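You operate a simulated robot arm through the tools that you are given. There is no shell and no other tool. Be economical: measure what you need, move in short steps, check, and stop when the job is done.

You run a simulated robot arm. Do the job below in one go: nothing can be reset, and whatever is moved stays where it is left.

## Task
Open the green drawer, put the silver block marked six cm from the inside of the green drawer on top of the white card, then shut the drawer. Set down upright: silver block marked six cm.

It is judged by the outcome, as a careful person would: the job done as asked, and still so three seconds after it is handed in. It fails if anything else is knocked over, pushed out of place, dropped, spilled or broken.

## Robot
A 6-joint arm with a two-finger parallel gripper on a trunk, on a base that drives. Base frame: it is fixed to the floor where the robot stands at the start and does not move with it; the origin is under the middle of the robot, x ahead of it, y to its left, z up. Readings come in mm, rad, newtons and seconds.
With the tool pointing down near the work surface it reaches from about 100 to 540 mm from the robot's upright axis, wherever it stands. Its first joint turns from -2.897 to 2.897 rad. Places, roughly: green drawer [700, 100, 600]. Payload 4.1 kg.
The TCP is the grasp point between the finger pads, 23 mm short of the fingertips. In the tool frame z runs along the fingers and y along their closing line. The gripper opens to 94 mm. The fingers are 38 mm wide and 10 mm thick; the gripper's body (54 by 96 mm) begins 39 mm behind the TCP.
Orientation is told as [roll, pitch, yaw] about the base's x, y, z axes, in that order, counted from this pose: with the fingers straight down and closing along the base's y, the tool's x points along the base's -x, its y along +y and its z along -z.

## Interface
- The arm moves only by the tool servo_tool. Its argument "commands" is a list of rows, each a list of 3 entries, a list of its own where there are three numbers: the turn, a rotation vector about the tool's x, y, z in units of 6 degrees (1.0 is 6 degrees), then the shift along the tool's x, y, z in units of 20 mm (1.0 is 20 mm), then the gripper command, from -1 (fully open) to 1 (shut), values between in proportion. In form: [[[wx, wy, wz], [tx, ty, tz], gripper], ...]. A call has 1 to 12 rows; each row shifts and turns the commanded pose from where the row before left it, along the tool's axes as they then stand. A call with a number of a shift or a turn outside -1 to 1 is refused whole. Each row takes 0.2 s and may step no farther than 50 mm and 0.15 rad from the row before; otherwise, or with a gripper value out of range, the whole call is refused. Where a pose cannot be reached the arm comes as near as it can. A force on the tool above 40 N (or 10 N above the force at the start of the call, whichever is more), or a blocked arm, ends the call early, and 0.2 s more pass. Each finger travels about 45 mm/s and halts on what it meets, pressing with about 44 N; the grip force reading is that of the motor and also rises with nothing between the fingers. The clock runs only during rows and for 0.2 s after the last one: add rows that do not move to give the fingers time. It gives the time, the measured TCP pose, the force on the tool (base axes), the opening and the grip force at its end, in the units of the frame above (readings bear some noise), with the torque about the TCP (base axes, N m) and any sound that the robot's microphone picked up.
- Cameras (640 x 400 px; columns grow to the right, rows downward): "scene" is now at [7.8, 139.3, 1317.5]; the picture's right is [-0.33, -0.94, 0.00], its down [-0.73, 0.26, -0.63] and it looks along [0.59, -0.21, -0.78] (base axes); focal length 261 px, centre (320, 200). "wrist" rides on the gripper at [86, 16, -75] in the tool frame; the picture's right is [-0.18, 0.98, 0.00], its down [-0.58, -0.11, -0.81] and it looks along [-0.79, -0.15, 0.59] (tool axes); focal length 243 px, centre (320, 200). There is no depth. A picture from a camera that has moved, and an enlarged one, comes with that camera's place and axes in the base frame and with its lens. The place of the scene camera against the robot may be out by one fixed shift of up to 18 mm in any direction.
- snapshot(camera): a new picture of that camera. The clock stands still meanwhile.
- slide_trunk(by): slides the trunk up (or, below 0, down) by that many mm; the arm and the scene camera ride with it, the base frame stays. It gives what a move gives, with no picture.
- steer(legs): drives the robot by 1 to 6 legs, each [ahead, turn to the left] in mm and rad, along the robot's own axes; the way and the turn of a leg run together, so that a leg with both is an arc; at most 1500 mm and 3.142 rad a leg. The arm and the cameras ride along, it lands a little off, and it stops where it bumps. It gives what a move gives.
- turn_head(pan, tilt): turns the head with the scene camera to pan (to the left, within 2.705 rad either way) and tilt (down, from -0.506 to 1.204), counted from straight ahead of the robot. It gives what a move gives.
- inspect(camera, box): a new picture of the part [left, top, right, bottom] of that camera's present view, enlarged. The clock stands still meanwhile.
- hand_in(): hands the job in; it is judged then, once.

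Work in short steps. Places have to be worked out from the pictures, the camera data and where the tool is seen: move nearer, look again, correct. Check each grasp and each placing, and mend what went wrong. You have 120 turns and 82 pictures in all, those below and enlarged ones among them. Open the gripper and draw the arm clear of the work before you hand the job in, unless the task says otherwise; then end with one line.

The tools are called as name(argument=value, ...) on one line, values as JSON. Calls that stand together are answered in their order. servo_tool: Moves the arm, as the interface text tells. Its arguments: {"type":"object","properties":{"commands":{"type":"array"}},"required":["commands"]} The other tools are called the same way: slide_trunk (by) slides the trunk up or down; steer (legs) drives the base; turn_head (pan, tilt) turns the head that bears the scene camera; snapshot (camera) takes a picture; inspect (camera, box) takes an enlarged picture of a part of a camera's view; hand_in () hands the job in.

At the start:

```text
time: 0.0
tcp_pos: [421.2, 79.1, 751.6]
tool_rot: [0.0, 0.001, -0.001]
force: [0.0, 0.0, 0.0]
moment: [-0.01, -0.01, -0.03]
gripper_width: 94.3
grasp_force: 0.1
trunk travel left (down, up): [-275.0, 315.0]
robot x, y, heading: [-3.3, 0.4, -0.001]
head pan, tilt: [-0.335, 0.89]
```

scene: 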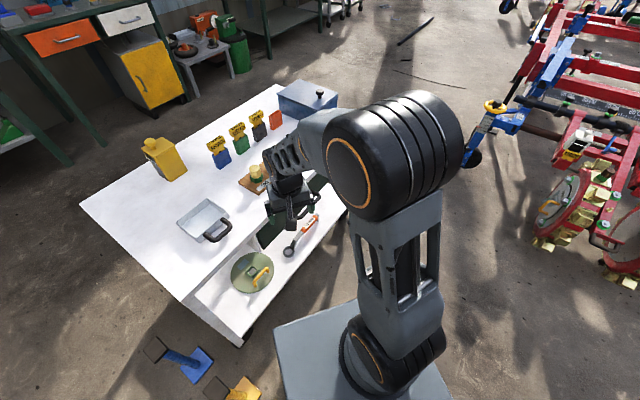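
wrist: 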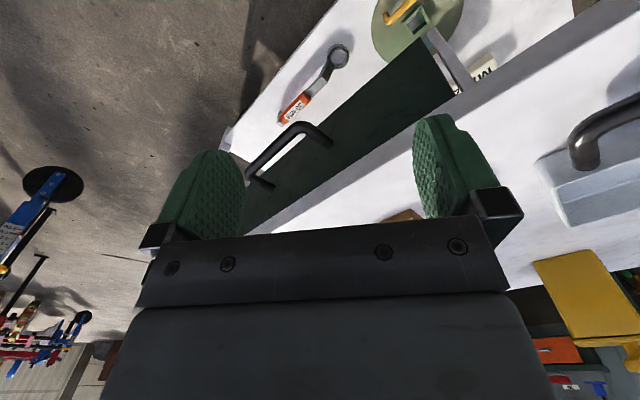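

I start by enlarging both views of the bench to find the drawer, the card and the objects.

inspect(camera="scene", box=[120, 70, 360, 350])

inspect(camera="wrist", box=[200, 0, 640, 240])

```text
1.43 times, centred on (240, 210) of scene
camera zoom: at [7.8, 139.3, 1317.5], right [-0.33, -0.94, 0.0], down [-0.73, 0.26, -0.63], along [0.59, -0.21, -0.78], focal length 372 px, centre (434, 186)
```

zoom: 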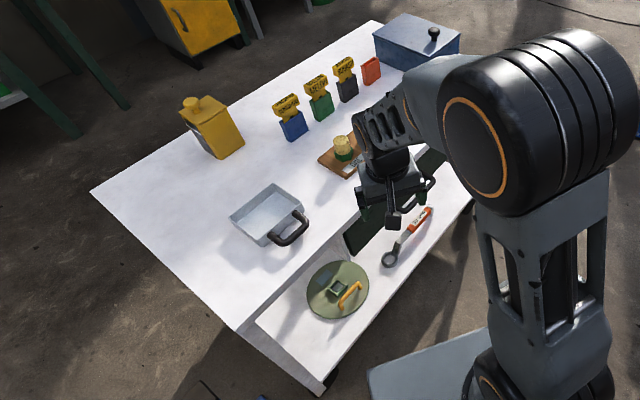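

```text
1.45 times, centred on (420, 120) of wrist
camera zoom: at [335.7, 95.9, 826.9], right [0.18, 0.98, 0.0], down [0.58, -0.11, 0.81], along [0.79, -0.15, -0.59], focal length 353 px, centre (174, 316)
```

zoom: 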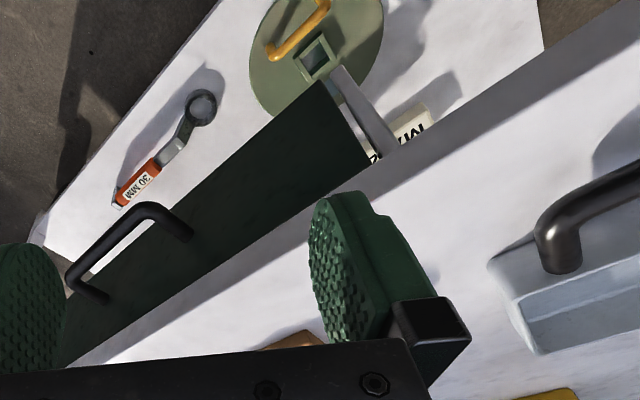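

The drawer front faces roughly (-0.81,-0.58), with its handle near (511,27,600). The arm hides part of the bench, so I swing it to the right to clear the scene camera's view.

servo_tool(commands=[[[0, 0, 0], [0.5, -1, -0.4], -1], [[0, 0, 0], [0.5, -1, -0.4], -1], [[0, 0, 0], [0.5, -1, -0.4], -1], [[0, 0, 0], [0.5, -1, -0.4], -1], [[0, 0, 0], [0.5, -1, -0.4], -1], [[0, 0, 0], [0.5, -1, -0.4], -1], [[0, 0, 0], [0.5, -1, 0], -1], [[0, 0, 0], [0.5, -1, 0], -1], [[0, 0, 0], [0.5, -1, 0], -1], [[0, 0, 0], [0.5, -1, 0], -1], [[0, 0, 0], [0.5, -1, 0], -1], [[0, 0, 0], [0.5, -1, 0], -1]])

servo_tool(commands=[[[0, 0, 0], [0.5, -1, 0], -1], [[0, 0, 0], [0.5, -1, 0], -1], [[0, 0, 0], [0.5, -1, 0], -1], [[0, 0, 0], [0.5, -1, 0], -1], [[0, 0, 0], [0.5, -1, 0], -1], [[0, 0, 0], [0.5, -1, 0], -1]])

snapshot(camera="scene")

snapshot(camera="wrist")

```text
time: 2.6
tcp_pos: [304.0, -160.4, 799.3]
tool_rot: [0.002, 0.001, 0.001]
force: [1.1, 0.5, -0.7]
moment: [-0.03, -0.03, 0.0]
gripper_width: 93.8
grasp_force: 0.0
trunk travel left (down, up): [-275.0, 315.0]
robot x, y, heading: [-1.0, 1.1, -0.002]
head pan, tilt: [-0.335, 0.89]
```

```text
time: 4.0
tcp_pos: [243.6, -282.1, 799.2]
tool_rot: [0.001, 0.0, 0.0]
force: [0.1, -0.5, 0.5]
moment: [0.0, 0.04, -0.03]
gripper_width: 93.9
grasp_force: 0.1
trunk travel left (down, up): [-275.0, 315.0]
robot x, y, heading: [-0.9, 4.3, -0.005]
head pan, tilt: [-0.335, 0.89]
```

```text
77 pictures are left
camera scene: at [7.8, 139.4, 1317.5], right [-0.33, -0.94, 0.0], down [-0.73, 0.26, -0.63], along [0.59, -0.21, -0.78], focal length 261 px, centre (320, 200)
```

scene: 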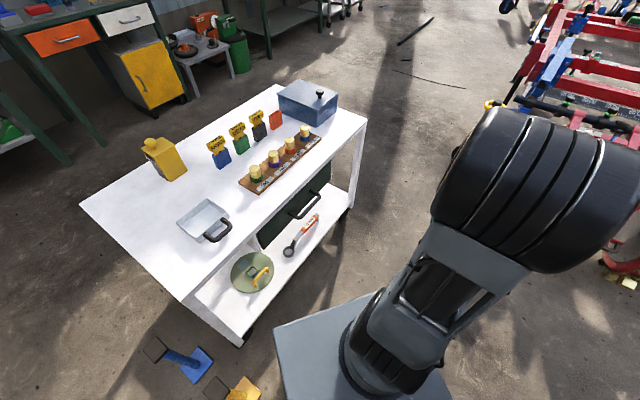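

```text
76 pictures are left
camera wrist: at [155.3, -265.7, 874.6], right [0.18, 0.98, 0.0], down [0.58, -0.11, 0.81], along [0.79, -0.15, -0.59], focal length 243 px, centre (320, 200)
```

wrist: 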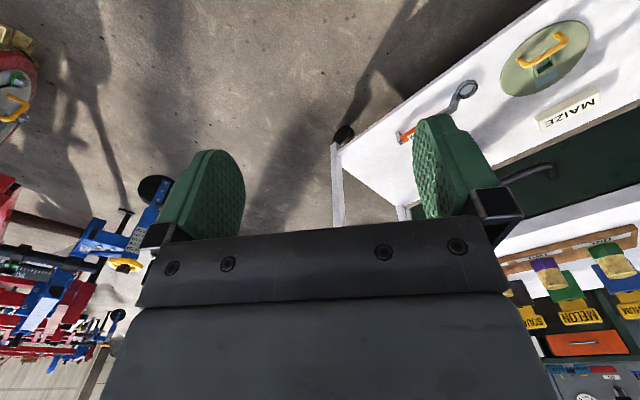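

The tabletop is now visible. I enlarge it and the shelf to identify the white card.

inspect(camera="scene", box=[170, 70, 370, 195])

inspect(camera="scene", box=[170, 180, 360, 350])

inspect(camera="wrist", box=[390, 0, 640, 220])

```text
3.20 times, centred on (270, 132) of scene
camera zoom: at [7.8, 139.4, 1317.5], right [-0.33, -0.94, 0.0], down [-0.73, 0.26, -0.63], along [0.59, -0.21, -0.78], focal length 834 px, centre (480, 416)
```

zoom: 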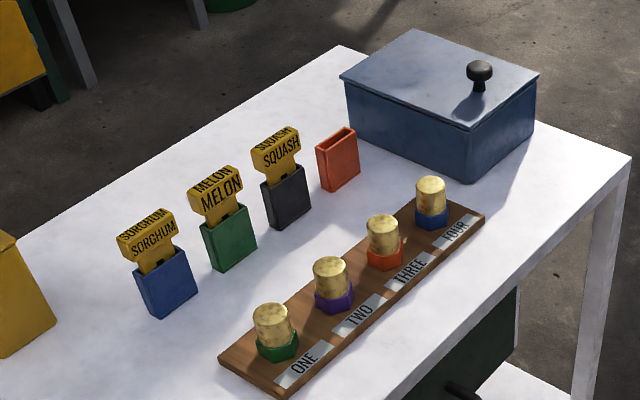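

```text
2.35 times, centred on (265, 265) of scene
camera zoom: at [7.8, 139.4, 1317.5], right [-0.33, -0.94, 0.0], down [-0.73, 0.26, -0.63], along [0.59, -0.21, -0.78], focal length 614 px, centre (449, 47)
```

zoom: 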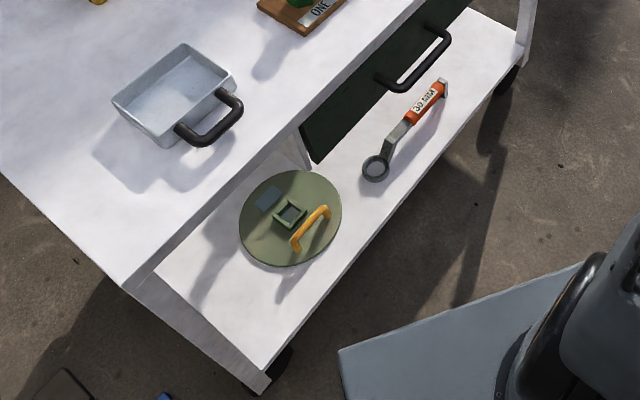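

```text
1.82 times, centred on (515, 110) of wrist
camera zoom: at [155.3, -265.7, 874.6], right [0.18, 0.98, 0.0], down [0.58, -0.11, 0.81], along [0.79, -0.15, -0.59], focal length 441 px, centre (-34, 364)
```

zoom: 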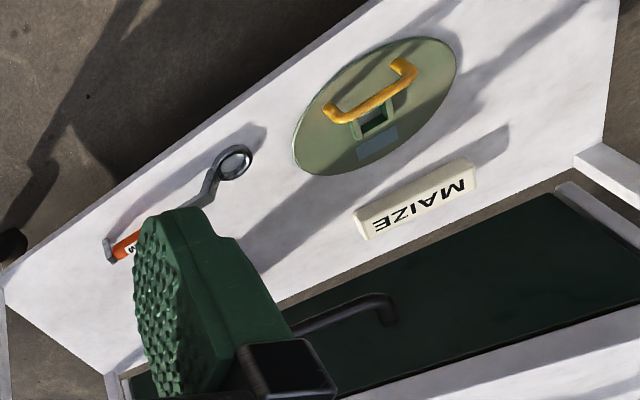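

The MAIZE piece lies on the shelf and looks like a thick bar. I check the rest of the tabletop for the card.

inspect(camera="scene", box=[75, 120, 265, 240])

inspect(camera="scene", box=[80, 220, 300, 400])

```text
3.33 times, centred on (170, 180) of scene
camera zoom: at [7.8, 139.4, 1317.5], right [-0.33, -0.94, 0.0], down [-0.73, 0.26, -0.63], along [0.59, -0.21, -0.78], focal length 869 px, centre (820, 267)
```

zoom: 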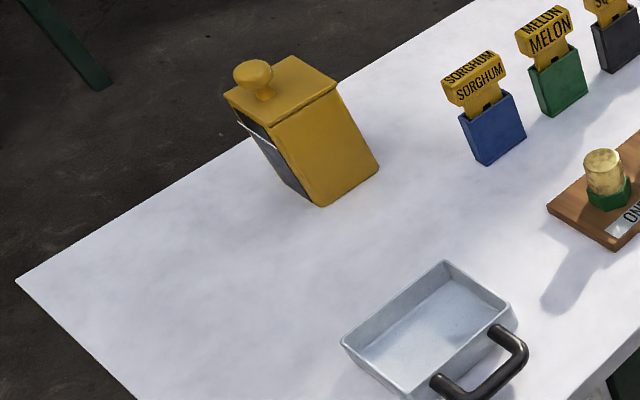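

```text
2.22 times, centred on (190, 310) of scene
camera zoom: at [7.8, 139.4, 1317.5], right [-0.33, -0.94, 0.0], down [-0.73, 0.26, -0.63], along [0.59, -0.21, -0.78], focal length 579 px, centre (609, -44)
```

zoom: 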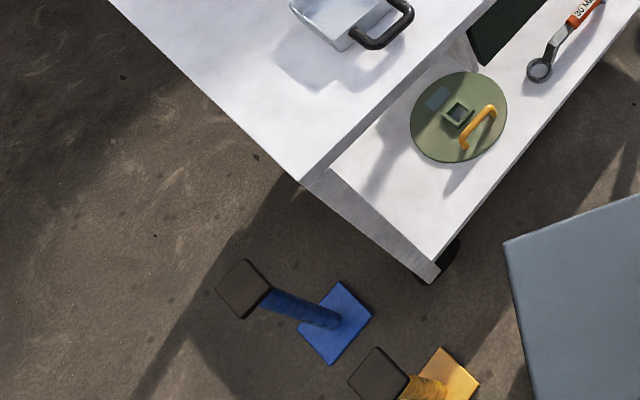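

Shelf is at z≈180, and the handle bar is at z≈597 running from (500,46) to (561,-47), so the drawer slides well above the shelf. I rotate the tool so its closing line is along the drawer normal (yaw ≈ -57°).

servo_tool(commands=[[[0, 0, 0.947], [0, 0, 0], -1], [[0, 0, 0.947], [0, 0, 0], -1], [[0, 0, 0.947], [0, 0, 0], -1], [[0, 0, 0.947], [0, 0, 0], -1], [[0, 0, 0.947], [0, 0, 0], -1], [[0, 0, 0.947], [0, 0, 0], -1], [[0, 0, 0.947], [0, 0, 0], -1], [[0, 0, 0.947], [0, 0, 0], -1], [[0, 0, 0.947], [0, 0, 0], -1], [[0, 0, 0.947], [0, 0, 0], -1]])

```text
time: 6.2
tcp_pos: [243.0, -280.2, 799.2]
tool_rot: [0.002, -0.001, -0.994]
force: [-0.4, -0.5, 0.3]
moment: [-0.01, 0.02, -0.02]
gripper_width: 94.0
grasp_force: 0.0
trunk travel left (down, up): [-275.0, 315.0]
robot x, y, heading: [0.5, 1.9, -0.0]
head pan, tilt: [-0.335, 0.89]
```

Rotation is right. Now I move toward a spot above and just outside of the handle, and look.

servo_tool(commands=[[[0, 0, 0], [0.3, 1, 0], -1], [[0, 0, 0], [0.3, 1, 0], -1], [[0, 0, 0], [0.3, 1, 0], -1], [[0, 0, 0], [0.3, 1, 0], -1], [[0, 0, 0], [0.3, 1, 0], -1], [[0, 0, 0], [0.3, 1, 0], -1], [[0, 0, 0], [0.3, 1, 0], -1], [[0, 0, 0], [0.3, 1, 0], -1], [[0, 0, 0], [0.3, 1, 0], -1], [[0, 0, 0], [0.3, 1, 0], -1], [[0, 0, 0], [0.3, 1, 0], -1], [[0, 0, 0], [0.3, 1, 0], -1]])

servo_tool(commands=[[[0, 0, 0], [0.2, 1, 0.5], -1], [[0, 0, 0], [0.2, 1, 0.5], -1], [[0, 0, 0], [0.1, 1, 0.5], -1], [[0, 0, 0], [0, 0.5, 0.5], -1], [[0, 0, 0], [0, 0, 0.5], -1], [[0, 0, 0], [0, 0, 0.5], -1]])

snapshot(camera="wrist")

snapshot(camera="scene")

```text
time: 8.8
tcp_pos: [404.8, -88.5, 798.6]
tool_rot: [-0.001, 0.0, -0.993]
force: [-0.2, -0.4, -1.0]
moment: [0.02, 0.02, 0.01]
gripper_width: 94.1
grasp_force: 0.0
trunk travel left (down, up): [-275.0, 315.0]
robot x, y, heading: [-0.5, -2.0, -0.002]
head pan, tilt: [-0.335, 0.89]
```

```text
time: 10.2
tcp_pos: [459.1, -40.9, 738.8]
tool_rot: [0.001, 0.0, -0.992]
force: [-0.1, 0.6, -0.2]
moment: [-0.02, -0.02, 0.0]
gripper_width: 94.1
grasp_force: 0.1
trunk travel left (down, up): [-275.0, 315.0]
robot x, y, heading: [-0.1, -3.3, 0.002]
head pan, tilt: [-0.335, 0.89]
```

```text
70 pictures are left
camera wrist: at [424.0, 39.6, 814.1], right [0.92, 0.38, 0.0], down [0.23, -0.55, 0.81], along [0.31, -0.74, -0.59], focal length 243 px, centre (320, 200)
```

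wrist: 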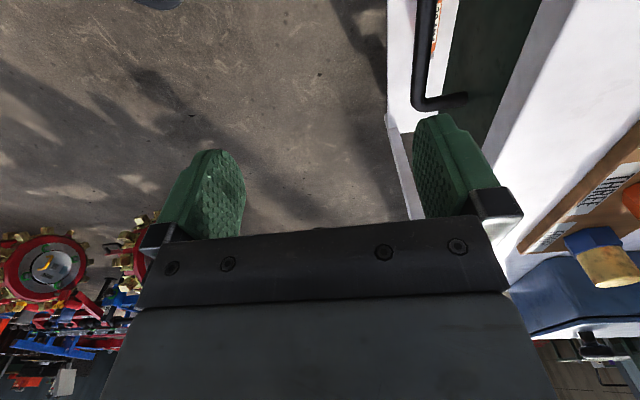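

```text
69 pictures are left
camera scene: at [7.8, 139.3, 1317.5], right [-0.33, -0.94, 0.0], down [-0.73, 0.26, -0.63], along [0.59, -0.21, -0.78], focal length 261 px, centre (320, 200)
```

scene: 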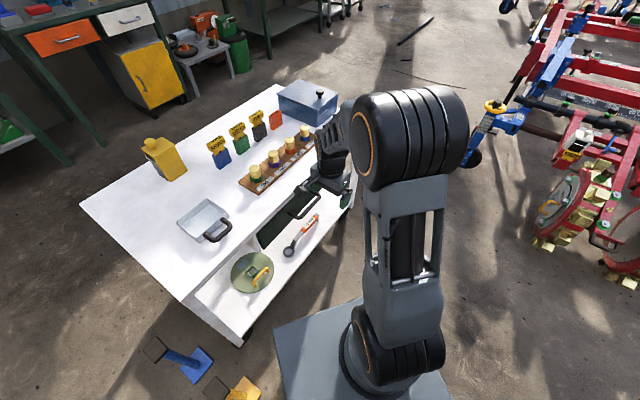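

The handle is confirmed: bar centre ≈ (531,-2,597), standoff ≈ 45 mm, drawer front flush with the tabletop edge. I hook the inner finger behind the bar, first placing it above and partly down.

servo_tool(commands=[[[0, 0, 0], [-0.1, 0.9, 0], -1], [[0, 0, 0], [-0.1, 0.9, 0], -1], [[0, 0, 0], [-0.1, 0.9, 0], -1], [[0, 0, 0], [0, 0, 1], -1], [[0, 0, 0], [0, 0, 1], -1], [[0, 0, 0], [0, 0, 1], -1], [[0, 0, 0], [0, 0, 1], -1], [[0, 0, 0], [0, 0, 0], -1]])

snapshot(camera="wrist")

inspect(camera="scene", box=[240, 120, 380, 260])

```text
time: 12.0
tcp_pos: [505.1, -15.2, 658.5]
tool_rot: [-0.002, 0.0, -0.992]
force: [0.1, 0.1, -0.2]
moment: [0.01, 0.01, -0.01]
gripper_width: 93.8
grasp_force: 0.0
trunk travel left (down, up): [-275.0, 315.0]
robot x, y, heading: [-2.2, 2.7, -0.003]
head pan, tilt: [-0.335, 0.89]
```

```text
68 pictures are left
camera wrist: at [470.5, 65.8, 734.1], right [0.92, 0.38, 0.0], down [0.23, -0.55, 0.81], along [0.31, -0.74, -0.59], focal length 243 px, centre (320, 200)
```

wrist: 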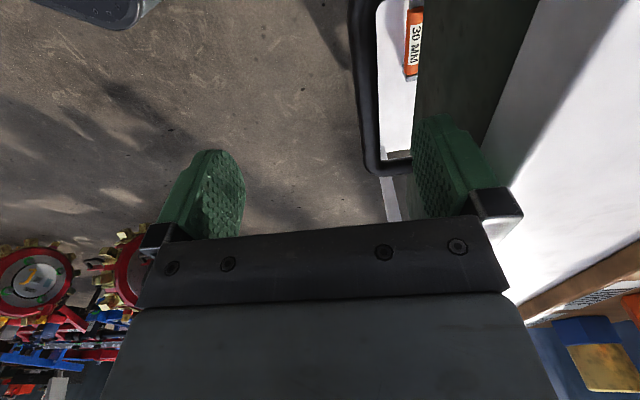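

```text
2.86 times, centred on (310, 190) of scene
camera zoom: at [7.9, 139.3, 1317.5], right [-0.33, -0.94, 0.0], down [-0.73, 0.26, -0.63], along [0.59, -0.21, -0.78], focal length 745 px, centre (349, 229)
```

zoom: 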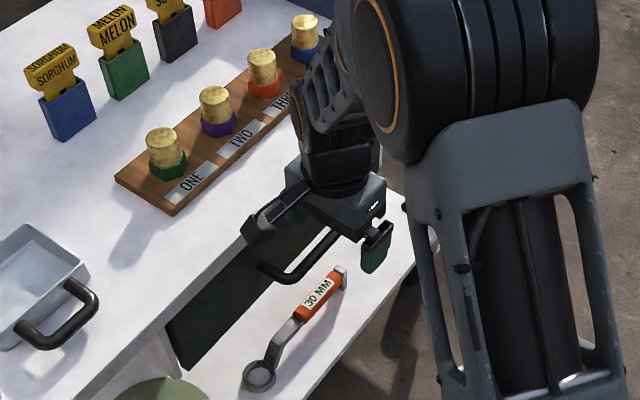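

Finger would sit midway between bar and front (≈13 mm clearance each way). I lower to the bar height.

servo_tool(commands=[[[0, 0, 0], [0, 0, 0.7], -1], [[0, 0, 0], [0, 0, 0.7], -1], [[0, 0, 0], [0, 0, 0.7], -1], [[0, 0, 0], [0, 0, 0.7], -1], [[0, 0, 0], [0, 0, 0.2], -1], [[0, 0, 0], [0, 0, 0], -1]])

snapshot(camera="wrist")

```text
time: 13.4
tcp_pos: [505.3, -17.0, 600.2]
tool_rot: [0.001, -0.001, -0.993]
force: [0.1, 1.0, -0.2]
moment: [-0.03, -0.01, 0.01]
gripper_width: 94.0
grasp_force: 0.0
trunk travel left (down, up): [-275.0, 315.0]
robot x, y, heading: [-3.1, -0.5, 0.007]
head pan, tilt: [-0.335, 0.89]
```

```text
66 pictures are left
camera wrist: at [471.5, 63.7, 675.1], right [0.92, 0.38, 0.0], down [0.23, -0.55, 0.81], along [0.31, -0.74, -0.59], focal length 243 px, centre (320, 200)
```

wrist: 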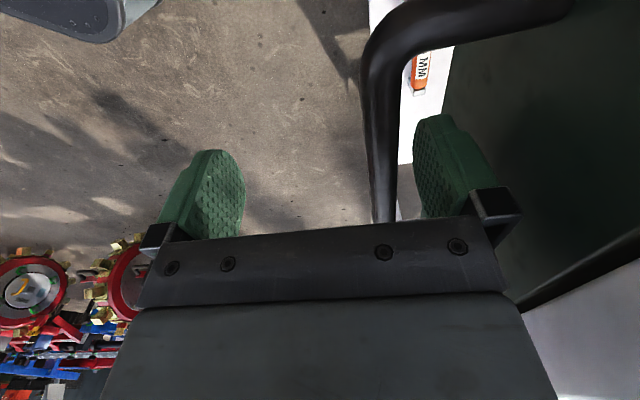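

The bar sits between the two fingers. I pull outward along the drawer normal in a first stretch.

servo_tool(commands=[[[0, 0, 0], [0, -0.5, 0], -1], [[0, 0, 0], [0, -0.5, 0], -1], [[0, 0, 0], [0, -0.5, 0], -1], [[0, 0, 0], [0, -0.5, 0], -1], [[0, 0, 0], [0, -0.5, 0], -1], [[0, 0, 0], [0, -0.5, 0], -1], [[0, 0, 0], [0, -0.5, 0], -1], [[0, 0, 0], [0, -0.5, 0], -1], [[0, 0, 0], [0, -0.5, 0], -1], [[0, 0, 0], [0, -0.5, 0], -1]])

snapshot(camera="scene")

```text
time: 15.6
tcp_pos: [420.2, -71.0, 598.2]
tool_rot: [0.001, -0.001, -0.993]
force: [-0.6, 0.1, 0.3]
moment: [0.02, 0.03, 0.01]
gripper_width: 94.3
grasp_force: 0.0
trunk travel left (down, up): [-275.0, 315.0]
robot x, y, heading: [1.2, 0.9, -0.0]
head pan, tilt: [-0.335, 0.89]
```

```text
65 pictures are left
camera scene: at [7.9, 139.3, 1317.5], right [-0.33, -0.94, 0.0], down [-0.73, 0.26, -0.63], along [0.59, -0.21, -0.78], focal length 261 px, centre (320, 200)
```

scene: 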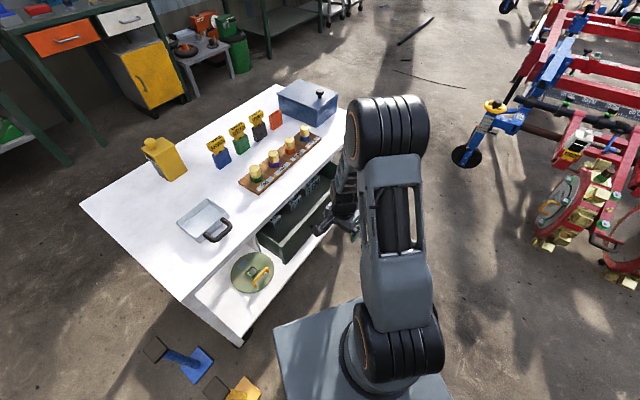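

The drawer is opening (~85 mm so far) with no resistance. I look inside before pulling more.

inspect(camera="scene", box=[240, 150, 350, 270])

```text
3.33 times, centred on (295, 210) of scene
camera zoom: at [7.9, 139.3, 1317.5], right [-0.33, -0.94, 0.0], down [-0.73, 0.26, -0.63], along [0.59, -0.21, -0.78], focal length 869 px, centre (403, 167)
```

zoom: 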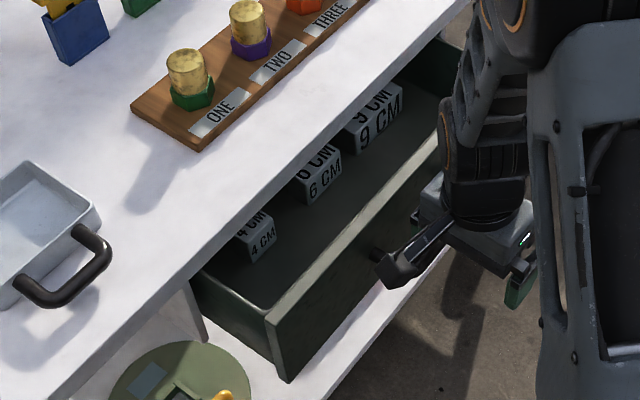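

Three silver blocks (4, 6, 9 cm); the 6 cm one is in the middle. I pull a further 120 mm gently.

servo_tool(commands=[[[0, 0, 0], [0, -0.5, 0], -1], [[0, 0, 0], [0, -0.5, 0], -1], [[0, 0, 0], [0, -0.5, 0], -1], [[0, 0, 0], [0, -0.5, 0], -1], [[0, 0, 0], [0, -0.5, 0], -1], [[0, 0, 0], [0, -0.5, 0], -1], [[0, 0, 0], [0, -0.5, 0], -1], [[0, 0, 0], [0, -0.5, 0], -1], [[0, 0, 0], [0, -0.5, 0], -1], [[0, 0, 0], [0, -0.5, 0], -1], [[0, 0, 0], [0, -0.5, 0], -1], [[0, 0, 0], [0, 0, 0], -1]])

inspect(camera="scene", box=[200, 120, 380, 290])

```text
time: 18.2
tcp_pos: [328.4, -133.0, 601.9]
tool_rot: [0.001, 0.002, -0.992]
force: [0.0, 0.3, 0.3]
moment: [0.0, -0.03, -0.03]
gripper_width: 94.0
grasp_force: 0.0
trunk travel left (down, up): [-275.0, 315.0]
robot x, y, heading: [0.8, -0.6, 0.0]
head pan, tilt: [-0.335, 0.89]
```

```text
2.35 times, centred on (290, 205) of scene
camera zoom: at [7.8, 139.3, 1317.5], right [-0.33, -0.94, 0.0], down [-0.73, 0.26, -0.63], along [0.59, -0.21, -0.78], focal length 614 px, centre (391, 188)
```

zoom: 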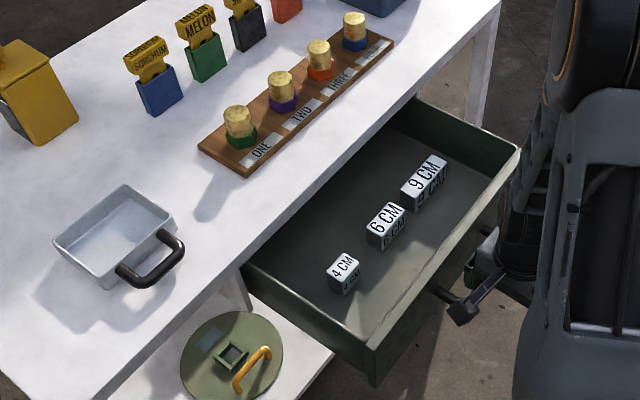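

The drawer is open about 195 mm with all blocks exposed. I release from the handle (a bit inward, then up), and raise the trunk to look for the card from higher up.

servo_tool(commands=[[[0, 0, 0], [0, 0.6, 0], -1], [[0, 0, 0], [0, 0, -0.5], -1], [[0, 0, 0], [0, 0, -1], -1], [[0, 0, 0], [0, 0, -1], -1], [[0, 0, 0], [0, 0, -1], -1], [[0, 0, 0], [0, 0, -1], -1], [[0, 0, 0], [0, 0, -1], -1], [[0, 0, 0], [0, 0, -1], -1], [[0, 0, 0], [0, 0, -1], -1]])

slide_trunk(by=300)

snapshot(camera="scene")

snapshot(camera="wrist")

```text
time: 20.2
tcp_pos: [339.1, -126.3, 750.3]
tool_rot: [0.0, 0.002, -0.992]
force: [0.4, 1.0, 0.7]
moment: [-0.01, -0.02, 0.04]
gripper_width: 94.1
grasp_force: 0.1
trunk travel left (down, up): [-275.0, 315.0]
robot x, y, heading: [0.5, -0.8, -0.0]
head pan, tilt: [-0.335, 0.89]
```

```text
time: 23.2
tcp_pos: [339.7, -126.4, 1049.2]
tool_rot: [0.0, -0.001, -0.991]
force: [0.2, 0.4, -0.5]
moment: [0.03, 0.01, 0.02]
gripper_width: 94.0
grasp_force: 0.0
trunk travel left (down, up): [-575.0, 15.0]
robot x, y, heading: [-0.2, -2.3, -0.001]
head pan, tilt: [-0.335, 0.89]
```

```text
62 pictures are left
camera scene: at [7.8, 139.3, 1617.4], right [-0.33, -0.94, 0.0], down [-0.73, 0.26, -0.63], along [0.59, -0.21, -0.78], focal length 261 px, centre (320, 200)
```

scene: 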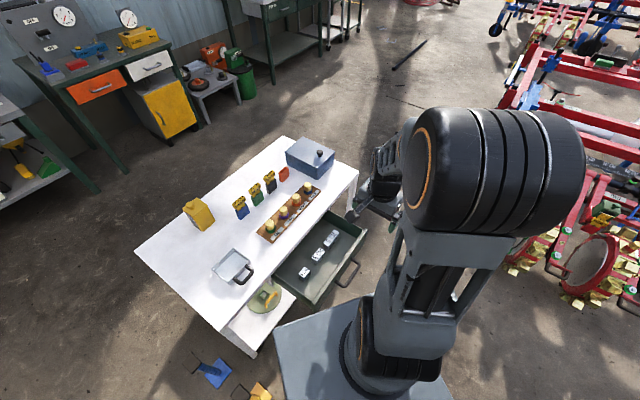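

```text
61 pictures are left
camera wrist: at [306.2, -44.5, 1125.2], right [0.92, 0.38, 0.0], down [0.23, -0.55, 0.81], along [0.31, -0.74, -0.59], focal length 243 px, centre (320, 200)
```

wrist: 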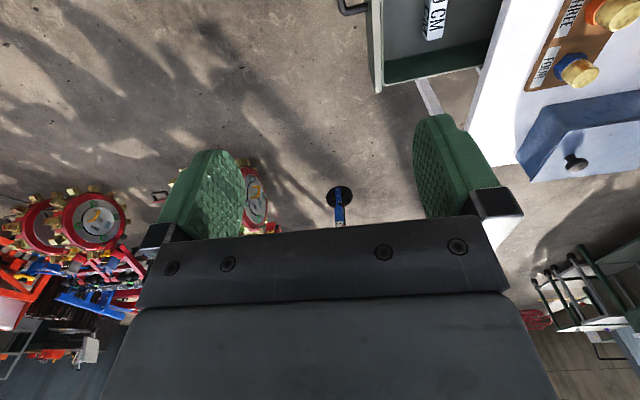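

inspect(camera="scene", box=[130, 130, 290, 240])

inspect(camera="scene", box=[250, 120, 400, 310])

```text
3.64 times, centred on (210, 185) of scene
camera zoom: at [7.8, 139.3, 1617.4], right [-0.33, -0.94, 0.0], down [-0.73, 0.26, -0.63], along [0.59, -0.21, -0.78], focal length 948 px, centre (720, 254)
```

zoom: 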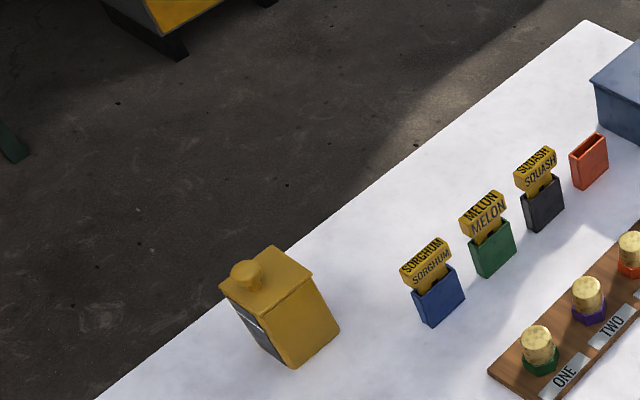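

```text
2.11 times, centred on (325, 215) of scene
camera zoom: at [7.8, 139.3, 1617.4], right [-0.33, -0.94, 0.0], down [-0.73, 0.26, -0.63], along [0.59, -0.21, -0.78], focal length 549 px, centre (310, 168)
```

zoom: 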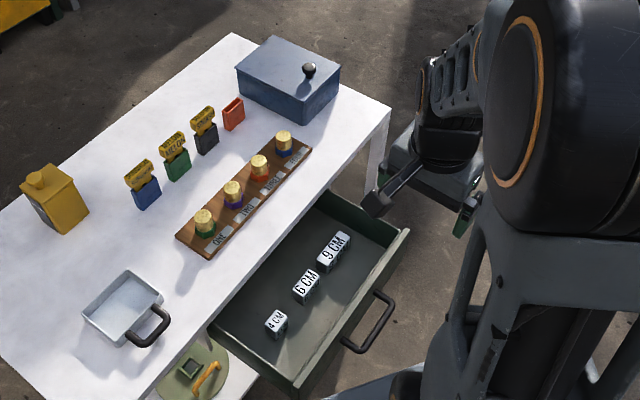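

No card on the tabletop or in the drawer. I pan the head around the room to check other surfaces.

turn_head(pan=0.6, tilt=0.6)

snapshot(camera="scene")

turn_head(pan=1.9, tilt=0.6)

snapshot(camera="scene")

turn_head(pan=-1.5, tilt=0.6)

snapshot(camera="scene")

```text
time: 24.4
tcp_pos: [340.3, -126.3, 1051.0]
tool_rot: [0.0, -0.002, -0.991]
force: [0.7, 0.8, 0.0]
moment: [0.01, -0.02, -0.03]
gripper_width: 94.2
grasp_force: 0.0
trunk travel left (down, up): [-575.0, 15.0]
robot x, y, heading: [1.1, 1.9, 0.001]
head pan, tilt: [0.6, 0.6]
```

```text
58 pictures are left
camera scene: at [8.9, 214.1, 1641.5], right [0.56, -0.83, 0.0], down [-0.47, -0.32, -0.82], along [0.68, 0.47, -0.57], focal length 261 px, centre (320, 200)
```

scene: 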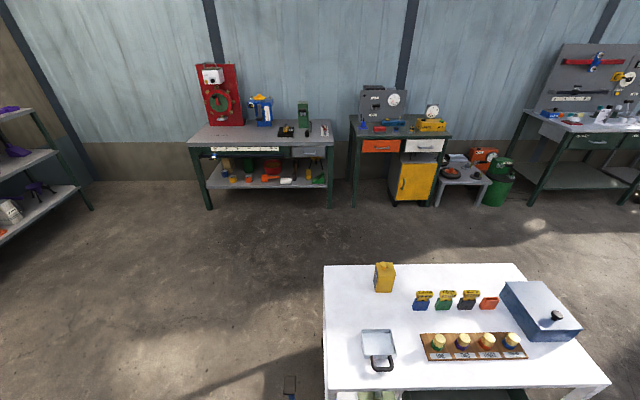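

```text
time: 25.9
tcp_pos: [340.8, -124.7, 1051.2]
tool_rot: [0.001, 0.0, -0.992]
force: [-0.7, -0.2, -0.1]
moment: [-0.03, 0.05, 0.01]
gripper_width: 94.0
grasp_force: 0.0
trunk travel left (down, up): [-575.0, 15.0]
robot x, y, heading: [0.4, 3.9, 0.0]
head pan, tilt: [1.901, 0.6]
```

```text
57 pictures are left
camera scene: at [-92.6, 247.9, 1641.5], right [0.95, 0.32, 0.0], down [0.18, -0.53, -0.83], along [-0.27, 0.78, -0.56], focal length 261 px, centre (320, 200)
```

scene: 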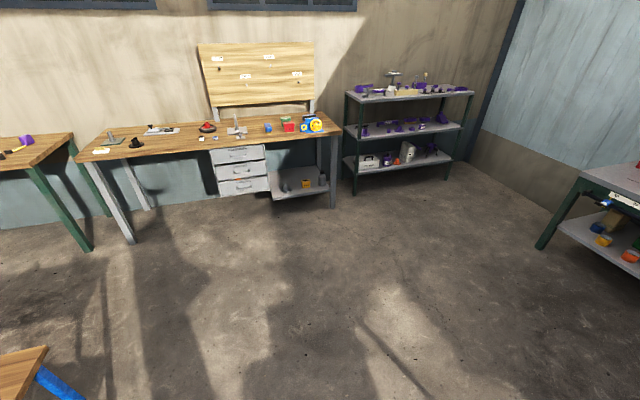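

```text
time: 28.8
tcp_pos: [339.8, -125.5, 1049.9]
tool_rot: [0.0, -0.001, -0.992]
force: [-0.1, 0.0, -0.4]
moment: [0.0, 0.01, 0.03]
gripper_width: 94.0
grasp_force: 0.0
trunk travel left (down, up): [-575.0, 15.0]
robot x, y, heading: [-0.0, 1.2, 0.0]
head pan, tilt: [-1.499, 0.6]
```

```text
56 pictures are left
camera scene: at [-57.7, 76.1, 1641.5], right [-1.0, -0.07, 0.0], down [-0.04, 0.56, -0.83], along [0.06, -0.82, -0.56], focal length 261 px, centre (320, 200)
```

scene: 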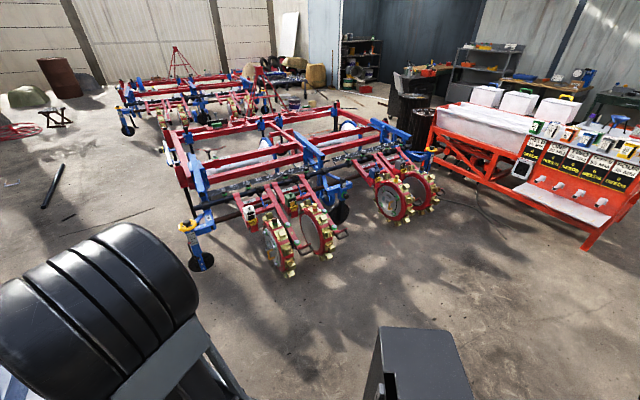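

I also look behind the robot, where there is a wooden surface on the left-rear.

turn_head(pan=2.6, tilt=0.8)

snapshot(camera="scene")

turn_head(pan=-2.6, tilt=0.8)

snapshot(camera="scene")

```text
time: 32.1
tcp_pos: [339.2, -126.2, 1050.0]
tool_rot: [-0.001, 0.0, -0.992]
force: [-0.2, -0.3, -0.1]
moment: [0.02, 0.05, -0.03]
gripper_width: 93.9
grasp_force: 0.1
trunk travel left (down, up): [-575.0, 15.0]
robot x, y, heading: [1.4, -0.9, 0.004]
head pan, tilt: [2.601, 0.799]
```

```text
55 pictures are left
camera scene: at [-133.2, 205.8, 1624.6], right [0.52, 0.86, 0.0], down [0.61, -0.37, -0.7], along [-0.6, 0.36, -0.72], focal length 261 px, centre (320, 200)
```

scene: 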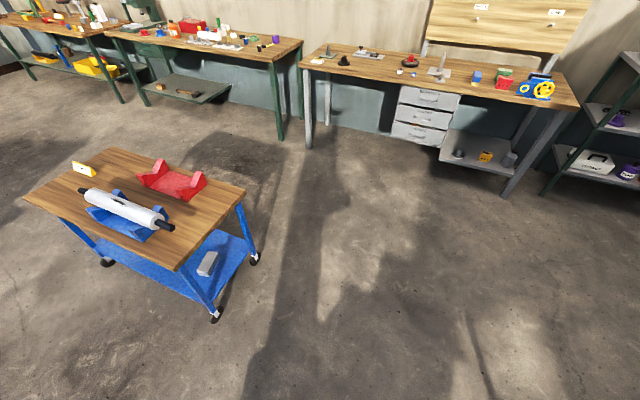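

```text
time: 36.2
tcp_pos: [339.9, -125.9, 1050.2]
tool_rot: [0.0, -0.001, -0.993]
force: [0.2, -0.8, 0.7]
moment: [-0.01, 0.02, -0.04]
gripper_width: 94.0
grasp_force: 0.1
trunk travel left (down, up): [-575.0, 15.0]
robot x, y, heading: [-1.7, 0.9, 0.0]
head pan, tilt: [-2.601, 0.799]
```

```text
54 pictures are left
camera scene: at [-133.2, 122.7, 1624.6], right [-0.52, 0.86, 0.0], down [0.61, 0.37, -0.7], along [-0.6, -0.36, -0.72], focal length 261 px, centre (320, 200)
```

scene: 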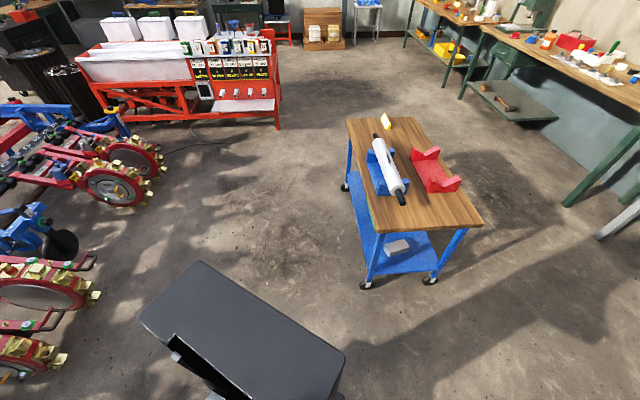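

No obvious card elsewhere. It may be on the shelf under this table, so I back off 350 mm and lower the trunk to look beneath.

steer(legs=[[-350, 0]])

slide_trunk(by=-575)

turn_head(pan=0.2, tilt=0.6)

snapshot(camera="scene")

```text
time: 38.5
tcp_pos: [-17.5, -126.1, 1049.6]
tool_rot: [0.0, 0.0, -0.998]
force: [-0.6, 0.6, -0.1]
moment: [0.03, 0.0, -0.01]
gripper_width: 94.3
grasp_force: 0.0
trunk travel left (down, up): [-575.0, 15.0]
robot x, y, heading: [-354.4, 2.2, -0.006]
head pan, tilt: [-2.601, 0.799]
```

```text
refused: -575 is not a number from -400 to 400
```

```text
time: 40.9
tcp_pos: [-17.0, -126.7, 1049.7]
tool_rot: [-0.001, 0.002, -0.997]
force: [-0.2, 0.5, 0.7]
moment: [-0.03, -0.01, 0.0]
gripper_width: 94.1
grasp_force: 0.1
trunk travel left (down, up): [-575.0, 15.0]
robot x, y, heading: [-354.8, 2.4, -0.012]
head pan, tilt: [0.201, 0.6]
```

```text
53 pictures are left
camera scene: at [-333.1, 182.6, 1641.5], right [0.19, -0.98, 0.0], down [-0.55, -0.11, -0.83], along [0.81, 0.16, -0.56], focal length 261 px, centre (320, 200)
```

scene: 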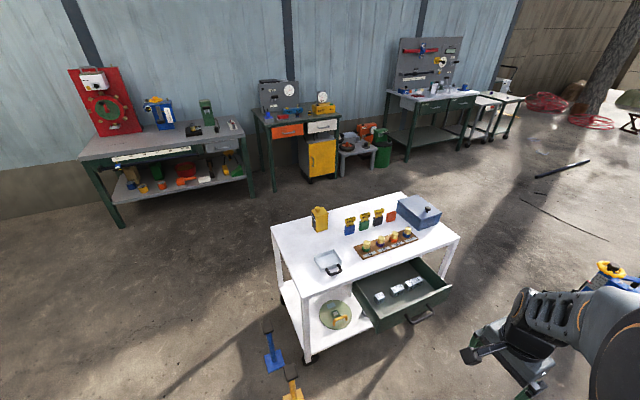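

I lower the trunk in two steps and look again under the table.

slide_trunk(by=-400)

slide_trunk(by=-170)

turn_head(pan=0.1, tilt=0.5)

snapshot(camera="scene")

inspect(camera="scene", box=[230, 180, 450, 350])

```text
time: 44.8
tcp_pos: [-16.8, -126.8, 649.6]
tool_rot: [0.0, -0.001, -0.997]
force: [-0.9, -0.3, 0.5]
moment: [0.01, -0.03, -0.06]
gripper_width: 93.9
grasp_force: 0.0
trunk travel left (down, up): [-175.0, 415.0]
robot x, y, heading: [-355.7, 3.1, -0.005]
head pan, tilt: [0.201, 0.6]
```

```text
time: 46.7
tcp_pos: [-16.6, -126.4, 480.3]
tool_rot: [0.0, -0.001, -0.997]
force: [0.1, -0.7, 0.1]
moment: [0.02, -0.01, -0.02]
gripper_width: 94.3
grasp_force: 0.0
trunk travel left (down, up): [-5.0, 585.0]
robot x, y, heading: [-355.0, -0.5, -0.004]
head pan, tilt: [0.201, 0.6]
```

```text
time: 47.4
tcp_pos: [-17.2, -126.6, 479.6]
tool_rot: [0.001, -0.001, -0.997]
force: [0.7, 0.0, -0.1]
moment: [0.02, -0.02, 0.0]
gripper_width: 94.2
grasp_force: 0.0
trunk travel left (down, up): [-5.0, 585.0]
robot x, y, heading: [-356.6, 1.1, -0.002]
head pan, tilt: [0.099, 0.499]
```

```text
52 pictures are left
camera scene: at [-329.2, 174.0, 1080.6], right [0.09, -1.0, 0.0], down [-0.48, -0.05, -0.88], along [0.87, 0.08, -0.48], focal length 261 px, centre (320, 200)
```

scene: 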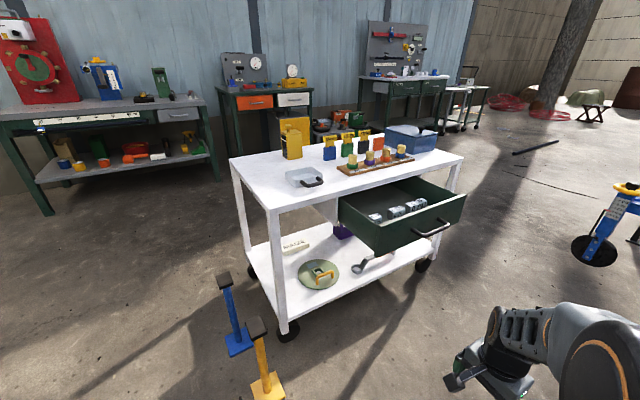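

```text
2.35 times, centred on (340, 265) of scene
camera zoom: at [-329.2, 174.0, 1080.6], right [0.09, -1.0, 0.0], down [-0.48, -0.05, -0.88], along [0.87, 0.08, -0.48], focal length 614 px, centre (273, 47)
```

zoom: 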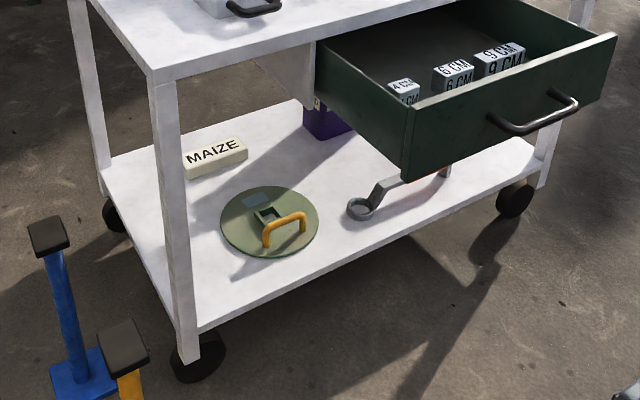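

A purple box and MAIZE bar are on the shelf; there may be more under the drawer. I turn the wrist (yaw +88°, tilt up 25°) to look under the drawer from here.

servo_tool(commands=[[[0, 0, -1], [0, 0, 0], -1], [[0, 0, -1], [0, 0, 0], -1], [[0, 0, -1], [0, 0, 0], -1], [[0, 0, -1], [0, 0, 0], -1], [[0, 0, -1], [0, 0, 0], -1], [[0, 0, -1], [0, 0, 0], -1], [[0, 0, -1], [0, 0, 0], -1], [[0, 0, -1], [0, 0, 0], -1], [[0, 0, -1], [0, 0, 0], -1], [[0, 0, -1], [0, 0, 0], -1], [[0, 0, -1], [0, 0, 0], -1], [[0, 0, -1], [0, 0, 0], -1]])

servo_tool(commands=[[[0, 0, -1], [0, 0, 0], -1], [[0, 0, -1], [0, 0, 0], -1], [[0, 0, -0.7], [0, 0, 0], -1], [[0, -1, 0], [0, 0, 0], -1], [[0, -1, 0], [0, 0, 0], -1], [[0, -1, 0], [0, 0, 0], -1], [[0, -1, 0], [0, 0, 0], -1], [[0, 0, 0], [0, 0, 0], -1]])

snapshot(camera="wrist")

```text
time: 50.0
tcp_pos: [-17.6, -126.8, 479.0]
tool_rot: [0.001, 0.0, 0.262]
force: [-0.5, 0.7, -0.2]
moment: [0.02, 0.02, 0.01]
gripper_width: 94.1
grasp_force: 0.1
trunk travel left (down, up): [-5.0, 585.0]
robot x, y, heading: [-355.8, -0.9, -0.007]
head pan, tilt: [0.099, 0.499]
```

```text
time: 51.8
tcp_pos: [-17.2, -125.8, 480.8]
tool_rot: [0.002, -0.42, 0.542]
force: [-0.3, -0.3, 0.2]
moment: [0.0, 0.01, -0.04]
gripper_width: 94.0
grasp_force: 0.1
trunk travel left (down, up): [-5.0, 585.0]
robot x, y, heading: [-359.8, 1.8, -0.012]
head pan, tilt: [0.099, 0.499]
```

```text
50 pictures are left
camera wrist: at [-119.5, -169.1, 513.9], right [-0.36, 0.93, 0.07], down [0.23, 0.01, 0.97], along [0.9, 0.37, -0.22], focal length 243 px, centre (320, 200)
```

wrist: 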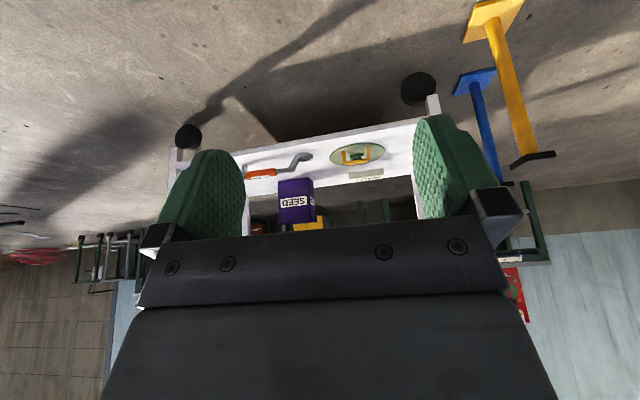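

inspect(camera="wrist", box=[230, 110, 430, 235])

```text
3.20 times, centred on (330, 172) of wrist
camera zoom: at [-119.5, -169.1, 513.9], right [-0.36, 0.93, 0.07], down [0.23, 0.01, 0.97], along [0.9, 0.37, -0.22], focal length 776 px, centre (288, 288)
```

zoom: 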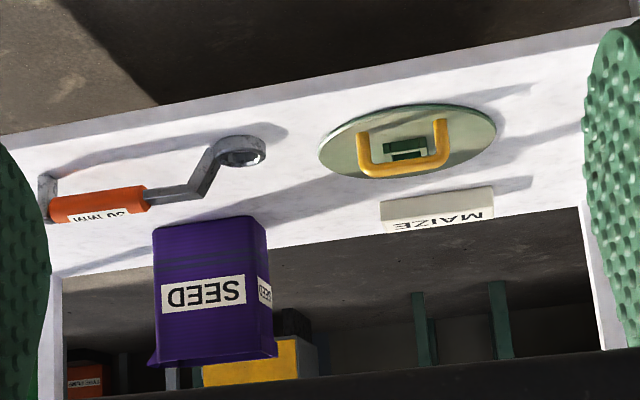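

Nothing card-like on the shelf besides MAIZE. I raise the trunk and inspect other surfaces closely, starting with the benches to the left and behind.

slide_trunk(by=400)

turn_head(pan=2.0, tilt=0.4)

inspect(camera="scene", box=[0, 100, 320, 300])

inspect(camera="scene", box=[320, 100, 640, 300])

```text
time: 55.6
tcp_pos: [-17.5, -126.7, 880.6]
tool_rot: [0.0, -0.418, 0.543]
force: [0.3, 0.4, -0.2]
moment: [0.02, 0.0, 0.02]
gripper_width: 93.8
grasp_force: 0.0
trunk travel left (down, up): [-405.0, 185.0]
robot x, y, heading: [-351.0, 5.1, -0.004]
head pan, tilt: [0.099, 0.499]
```

```text
time: 57.5
tcp_pos: [-16.6, -128.0, 880.9]
tool_rot: [0.001, -0.419, 0.542]
force: [0.1, -0.5, -0.5]
moment: [0.0, 0.02, 0.0]
gripper_width: 93.8
grasp_force: 0.0
trunk travel left (down, up): [-405.0, 185.0]
robot x, y, heading: [-356.6, 1.8, -0.005]
head pan, tilt: [2.0, 0.4]
```

```text
2.00 times, centred on (160, 200) of scene
camera zoom: at [-457.9, 249.9, 1489.7], right [0.91, 0.41, 0.0], down [0.16, -0.35, -0.92], along [-0.38, 0.84, -0.39], focal length 522 px, centre (640, 200)
```

zoom: 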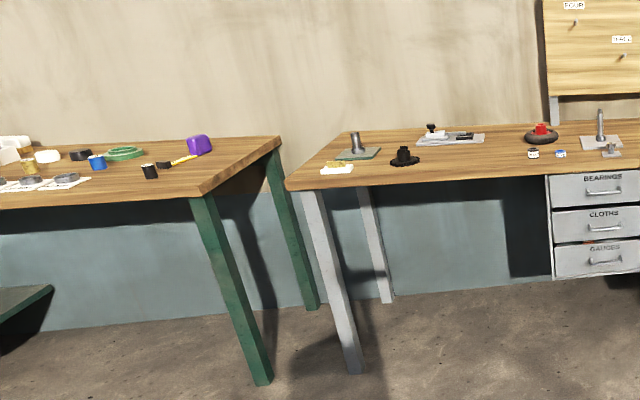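

```text
2.00 times, centred on (480, 200) of scene
camera zoom: at [-457.9, 249.9, 1489.7], right [0.91, 0.41, 0.0], down [0.16, -0.35, -0.92], along [-0.38, 0.84, -0.39], focal length 522 px, centre (0, 200)
```

zoom: 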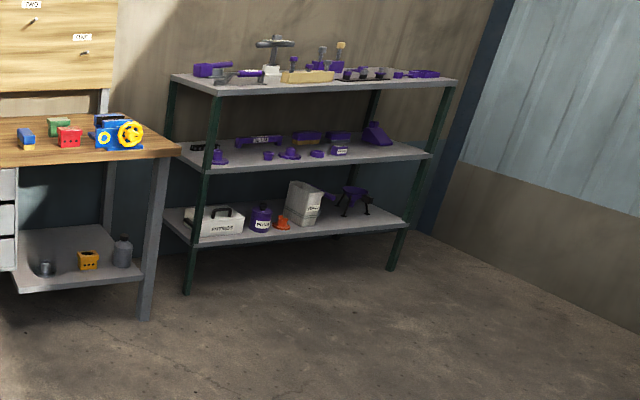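

Those are just background clutter. A white card on the white table could be nearly invisible, so I drive back and zoom hard on the empty tabletop areas.

steer(legs=[[350, 0]])

turn_head(pan=0.15, tilt=0.9)

snapshot(camera="scene")

```text
time: 59.7
tcp_pos: [330.7, -130.8, 880.5]
tool_rot: [0.001, -0.42, 0.54]
force: [-0.3, 0.0, -0.2]
moment: [-0.01, -0.02, 0.02]
gripper_width: 94.0
grasp_force: 0.0
trunk travel left (down, up): [-405.0, 185.0]
robot x, y, heading: [-9.2, -3.7, -0.012]
head pan, tilt: [2.0, 0.4]
```

```text
time: 61.5
tcp_pos: [329.7, -129.5, 880.9]
tool_rot: [0.0, -0.419, 0.54]
force: [0.3, 0.0, 0.2]
moment: [0.01, 0.02, -0.02]
gripper_width: 93.9
grasp_force: 0.1
trunk travel left (down, up): [-405.0, 185.0]
robot x, y, heading: [-8.0, 0.1, -0.01]
head pan, tilt: [0.15, 0.901]
```

```text
46 pictures are left
camera scene: at [3.9, 173.8, 1446.7], right [0.14, -0.99, 0.0], down [-0.78, -0.11, -0.62], along [0.62, 0.09, -0.78], focal length 261 px, centre (320, 200)
```

scene: 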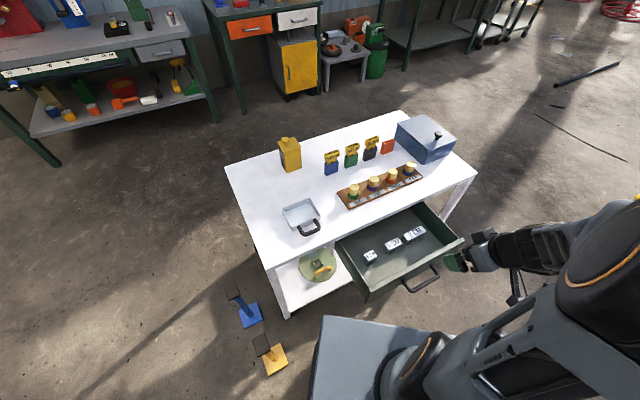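

inspect(camera="scene", box=[220, 130, 320, 200])

inspect(camera="scene", box=[300, 105, 470, 215])

inspect(camera="scene", box=[330, 190, 480, 300])

```text
5.71 times, centred on (270, 165) of scene
camera zoom: at [3.9, 173.8, 1446.7], right [0.14, -0.99, 0.0], down [-0.78, -0.11, -0.62], along [0.62, 0.09, -0.78], focal length 1490 px, centre (606, 400)
```

zoom: 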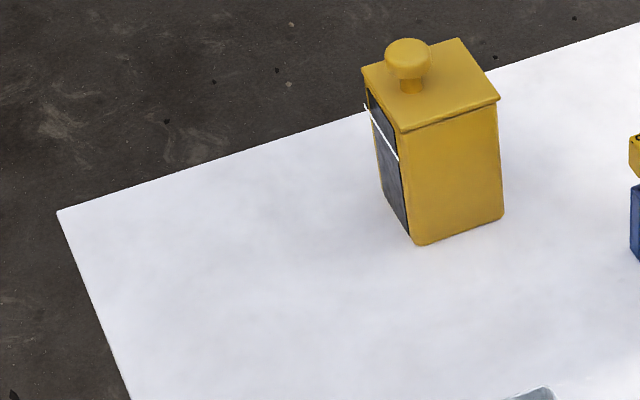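

```text
3.64 times, centred on (385, 160) of scene
camera zoom: at [3.9, 173.8, 1446.7], right [0.14, -0.99, 0.0], down [-0.78, -0.11, -0.62], along [0.62, 0.09, -0.78], focal length 948 px, centre (84, 346)
```

zoom: 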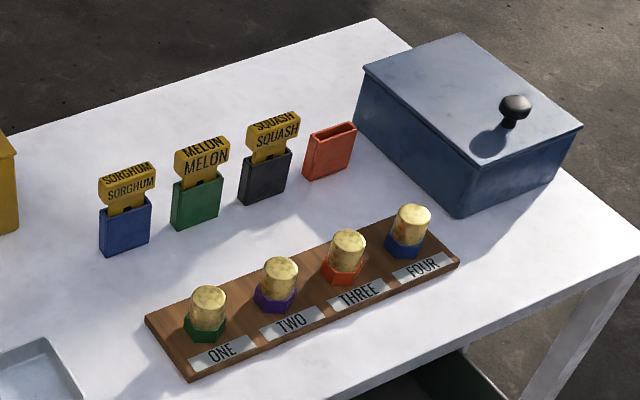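

```text
3.64 times, centred on (405, 245) of scene
camera zoom: at [3.9, 173.8, 1446.7], right [0.14, -0.99, 0.0], down [-0.78, -0.11, -0.62], along [0.62, 0.09, -0.78], focal length 948 px, centre (11, 36)
```

zoom: 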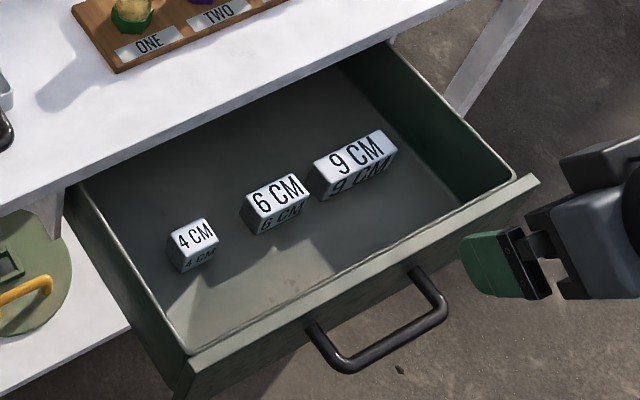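

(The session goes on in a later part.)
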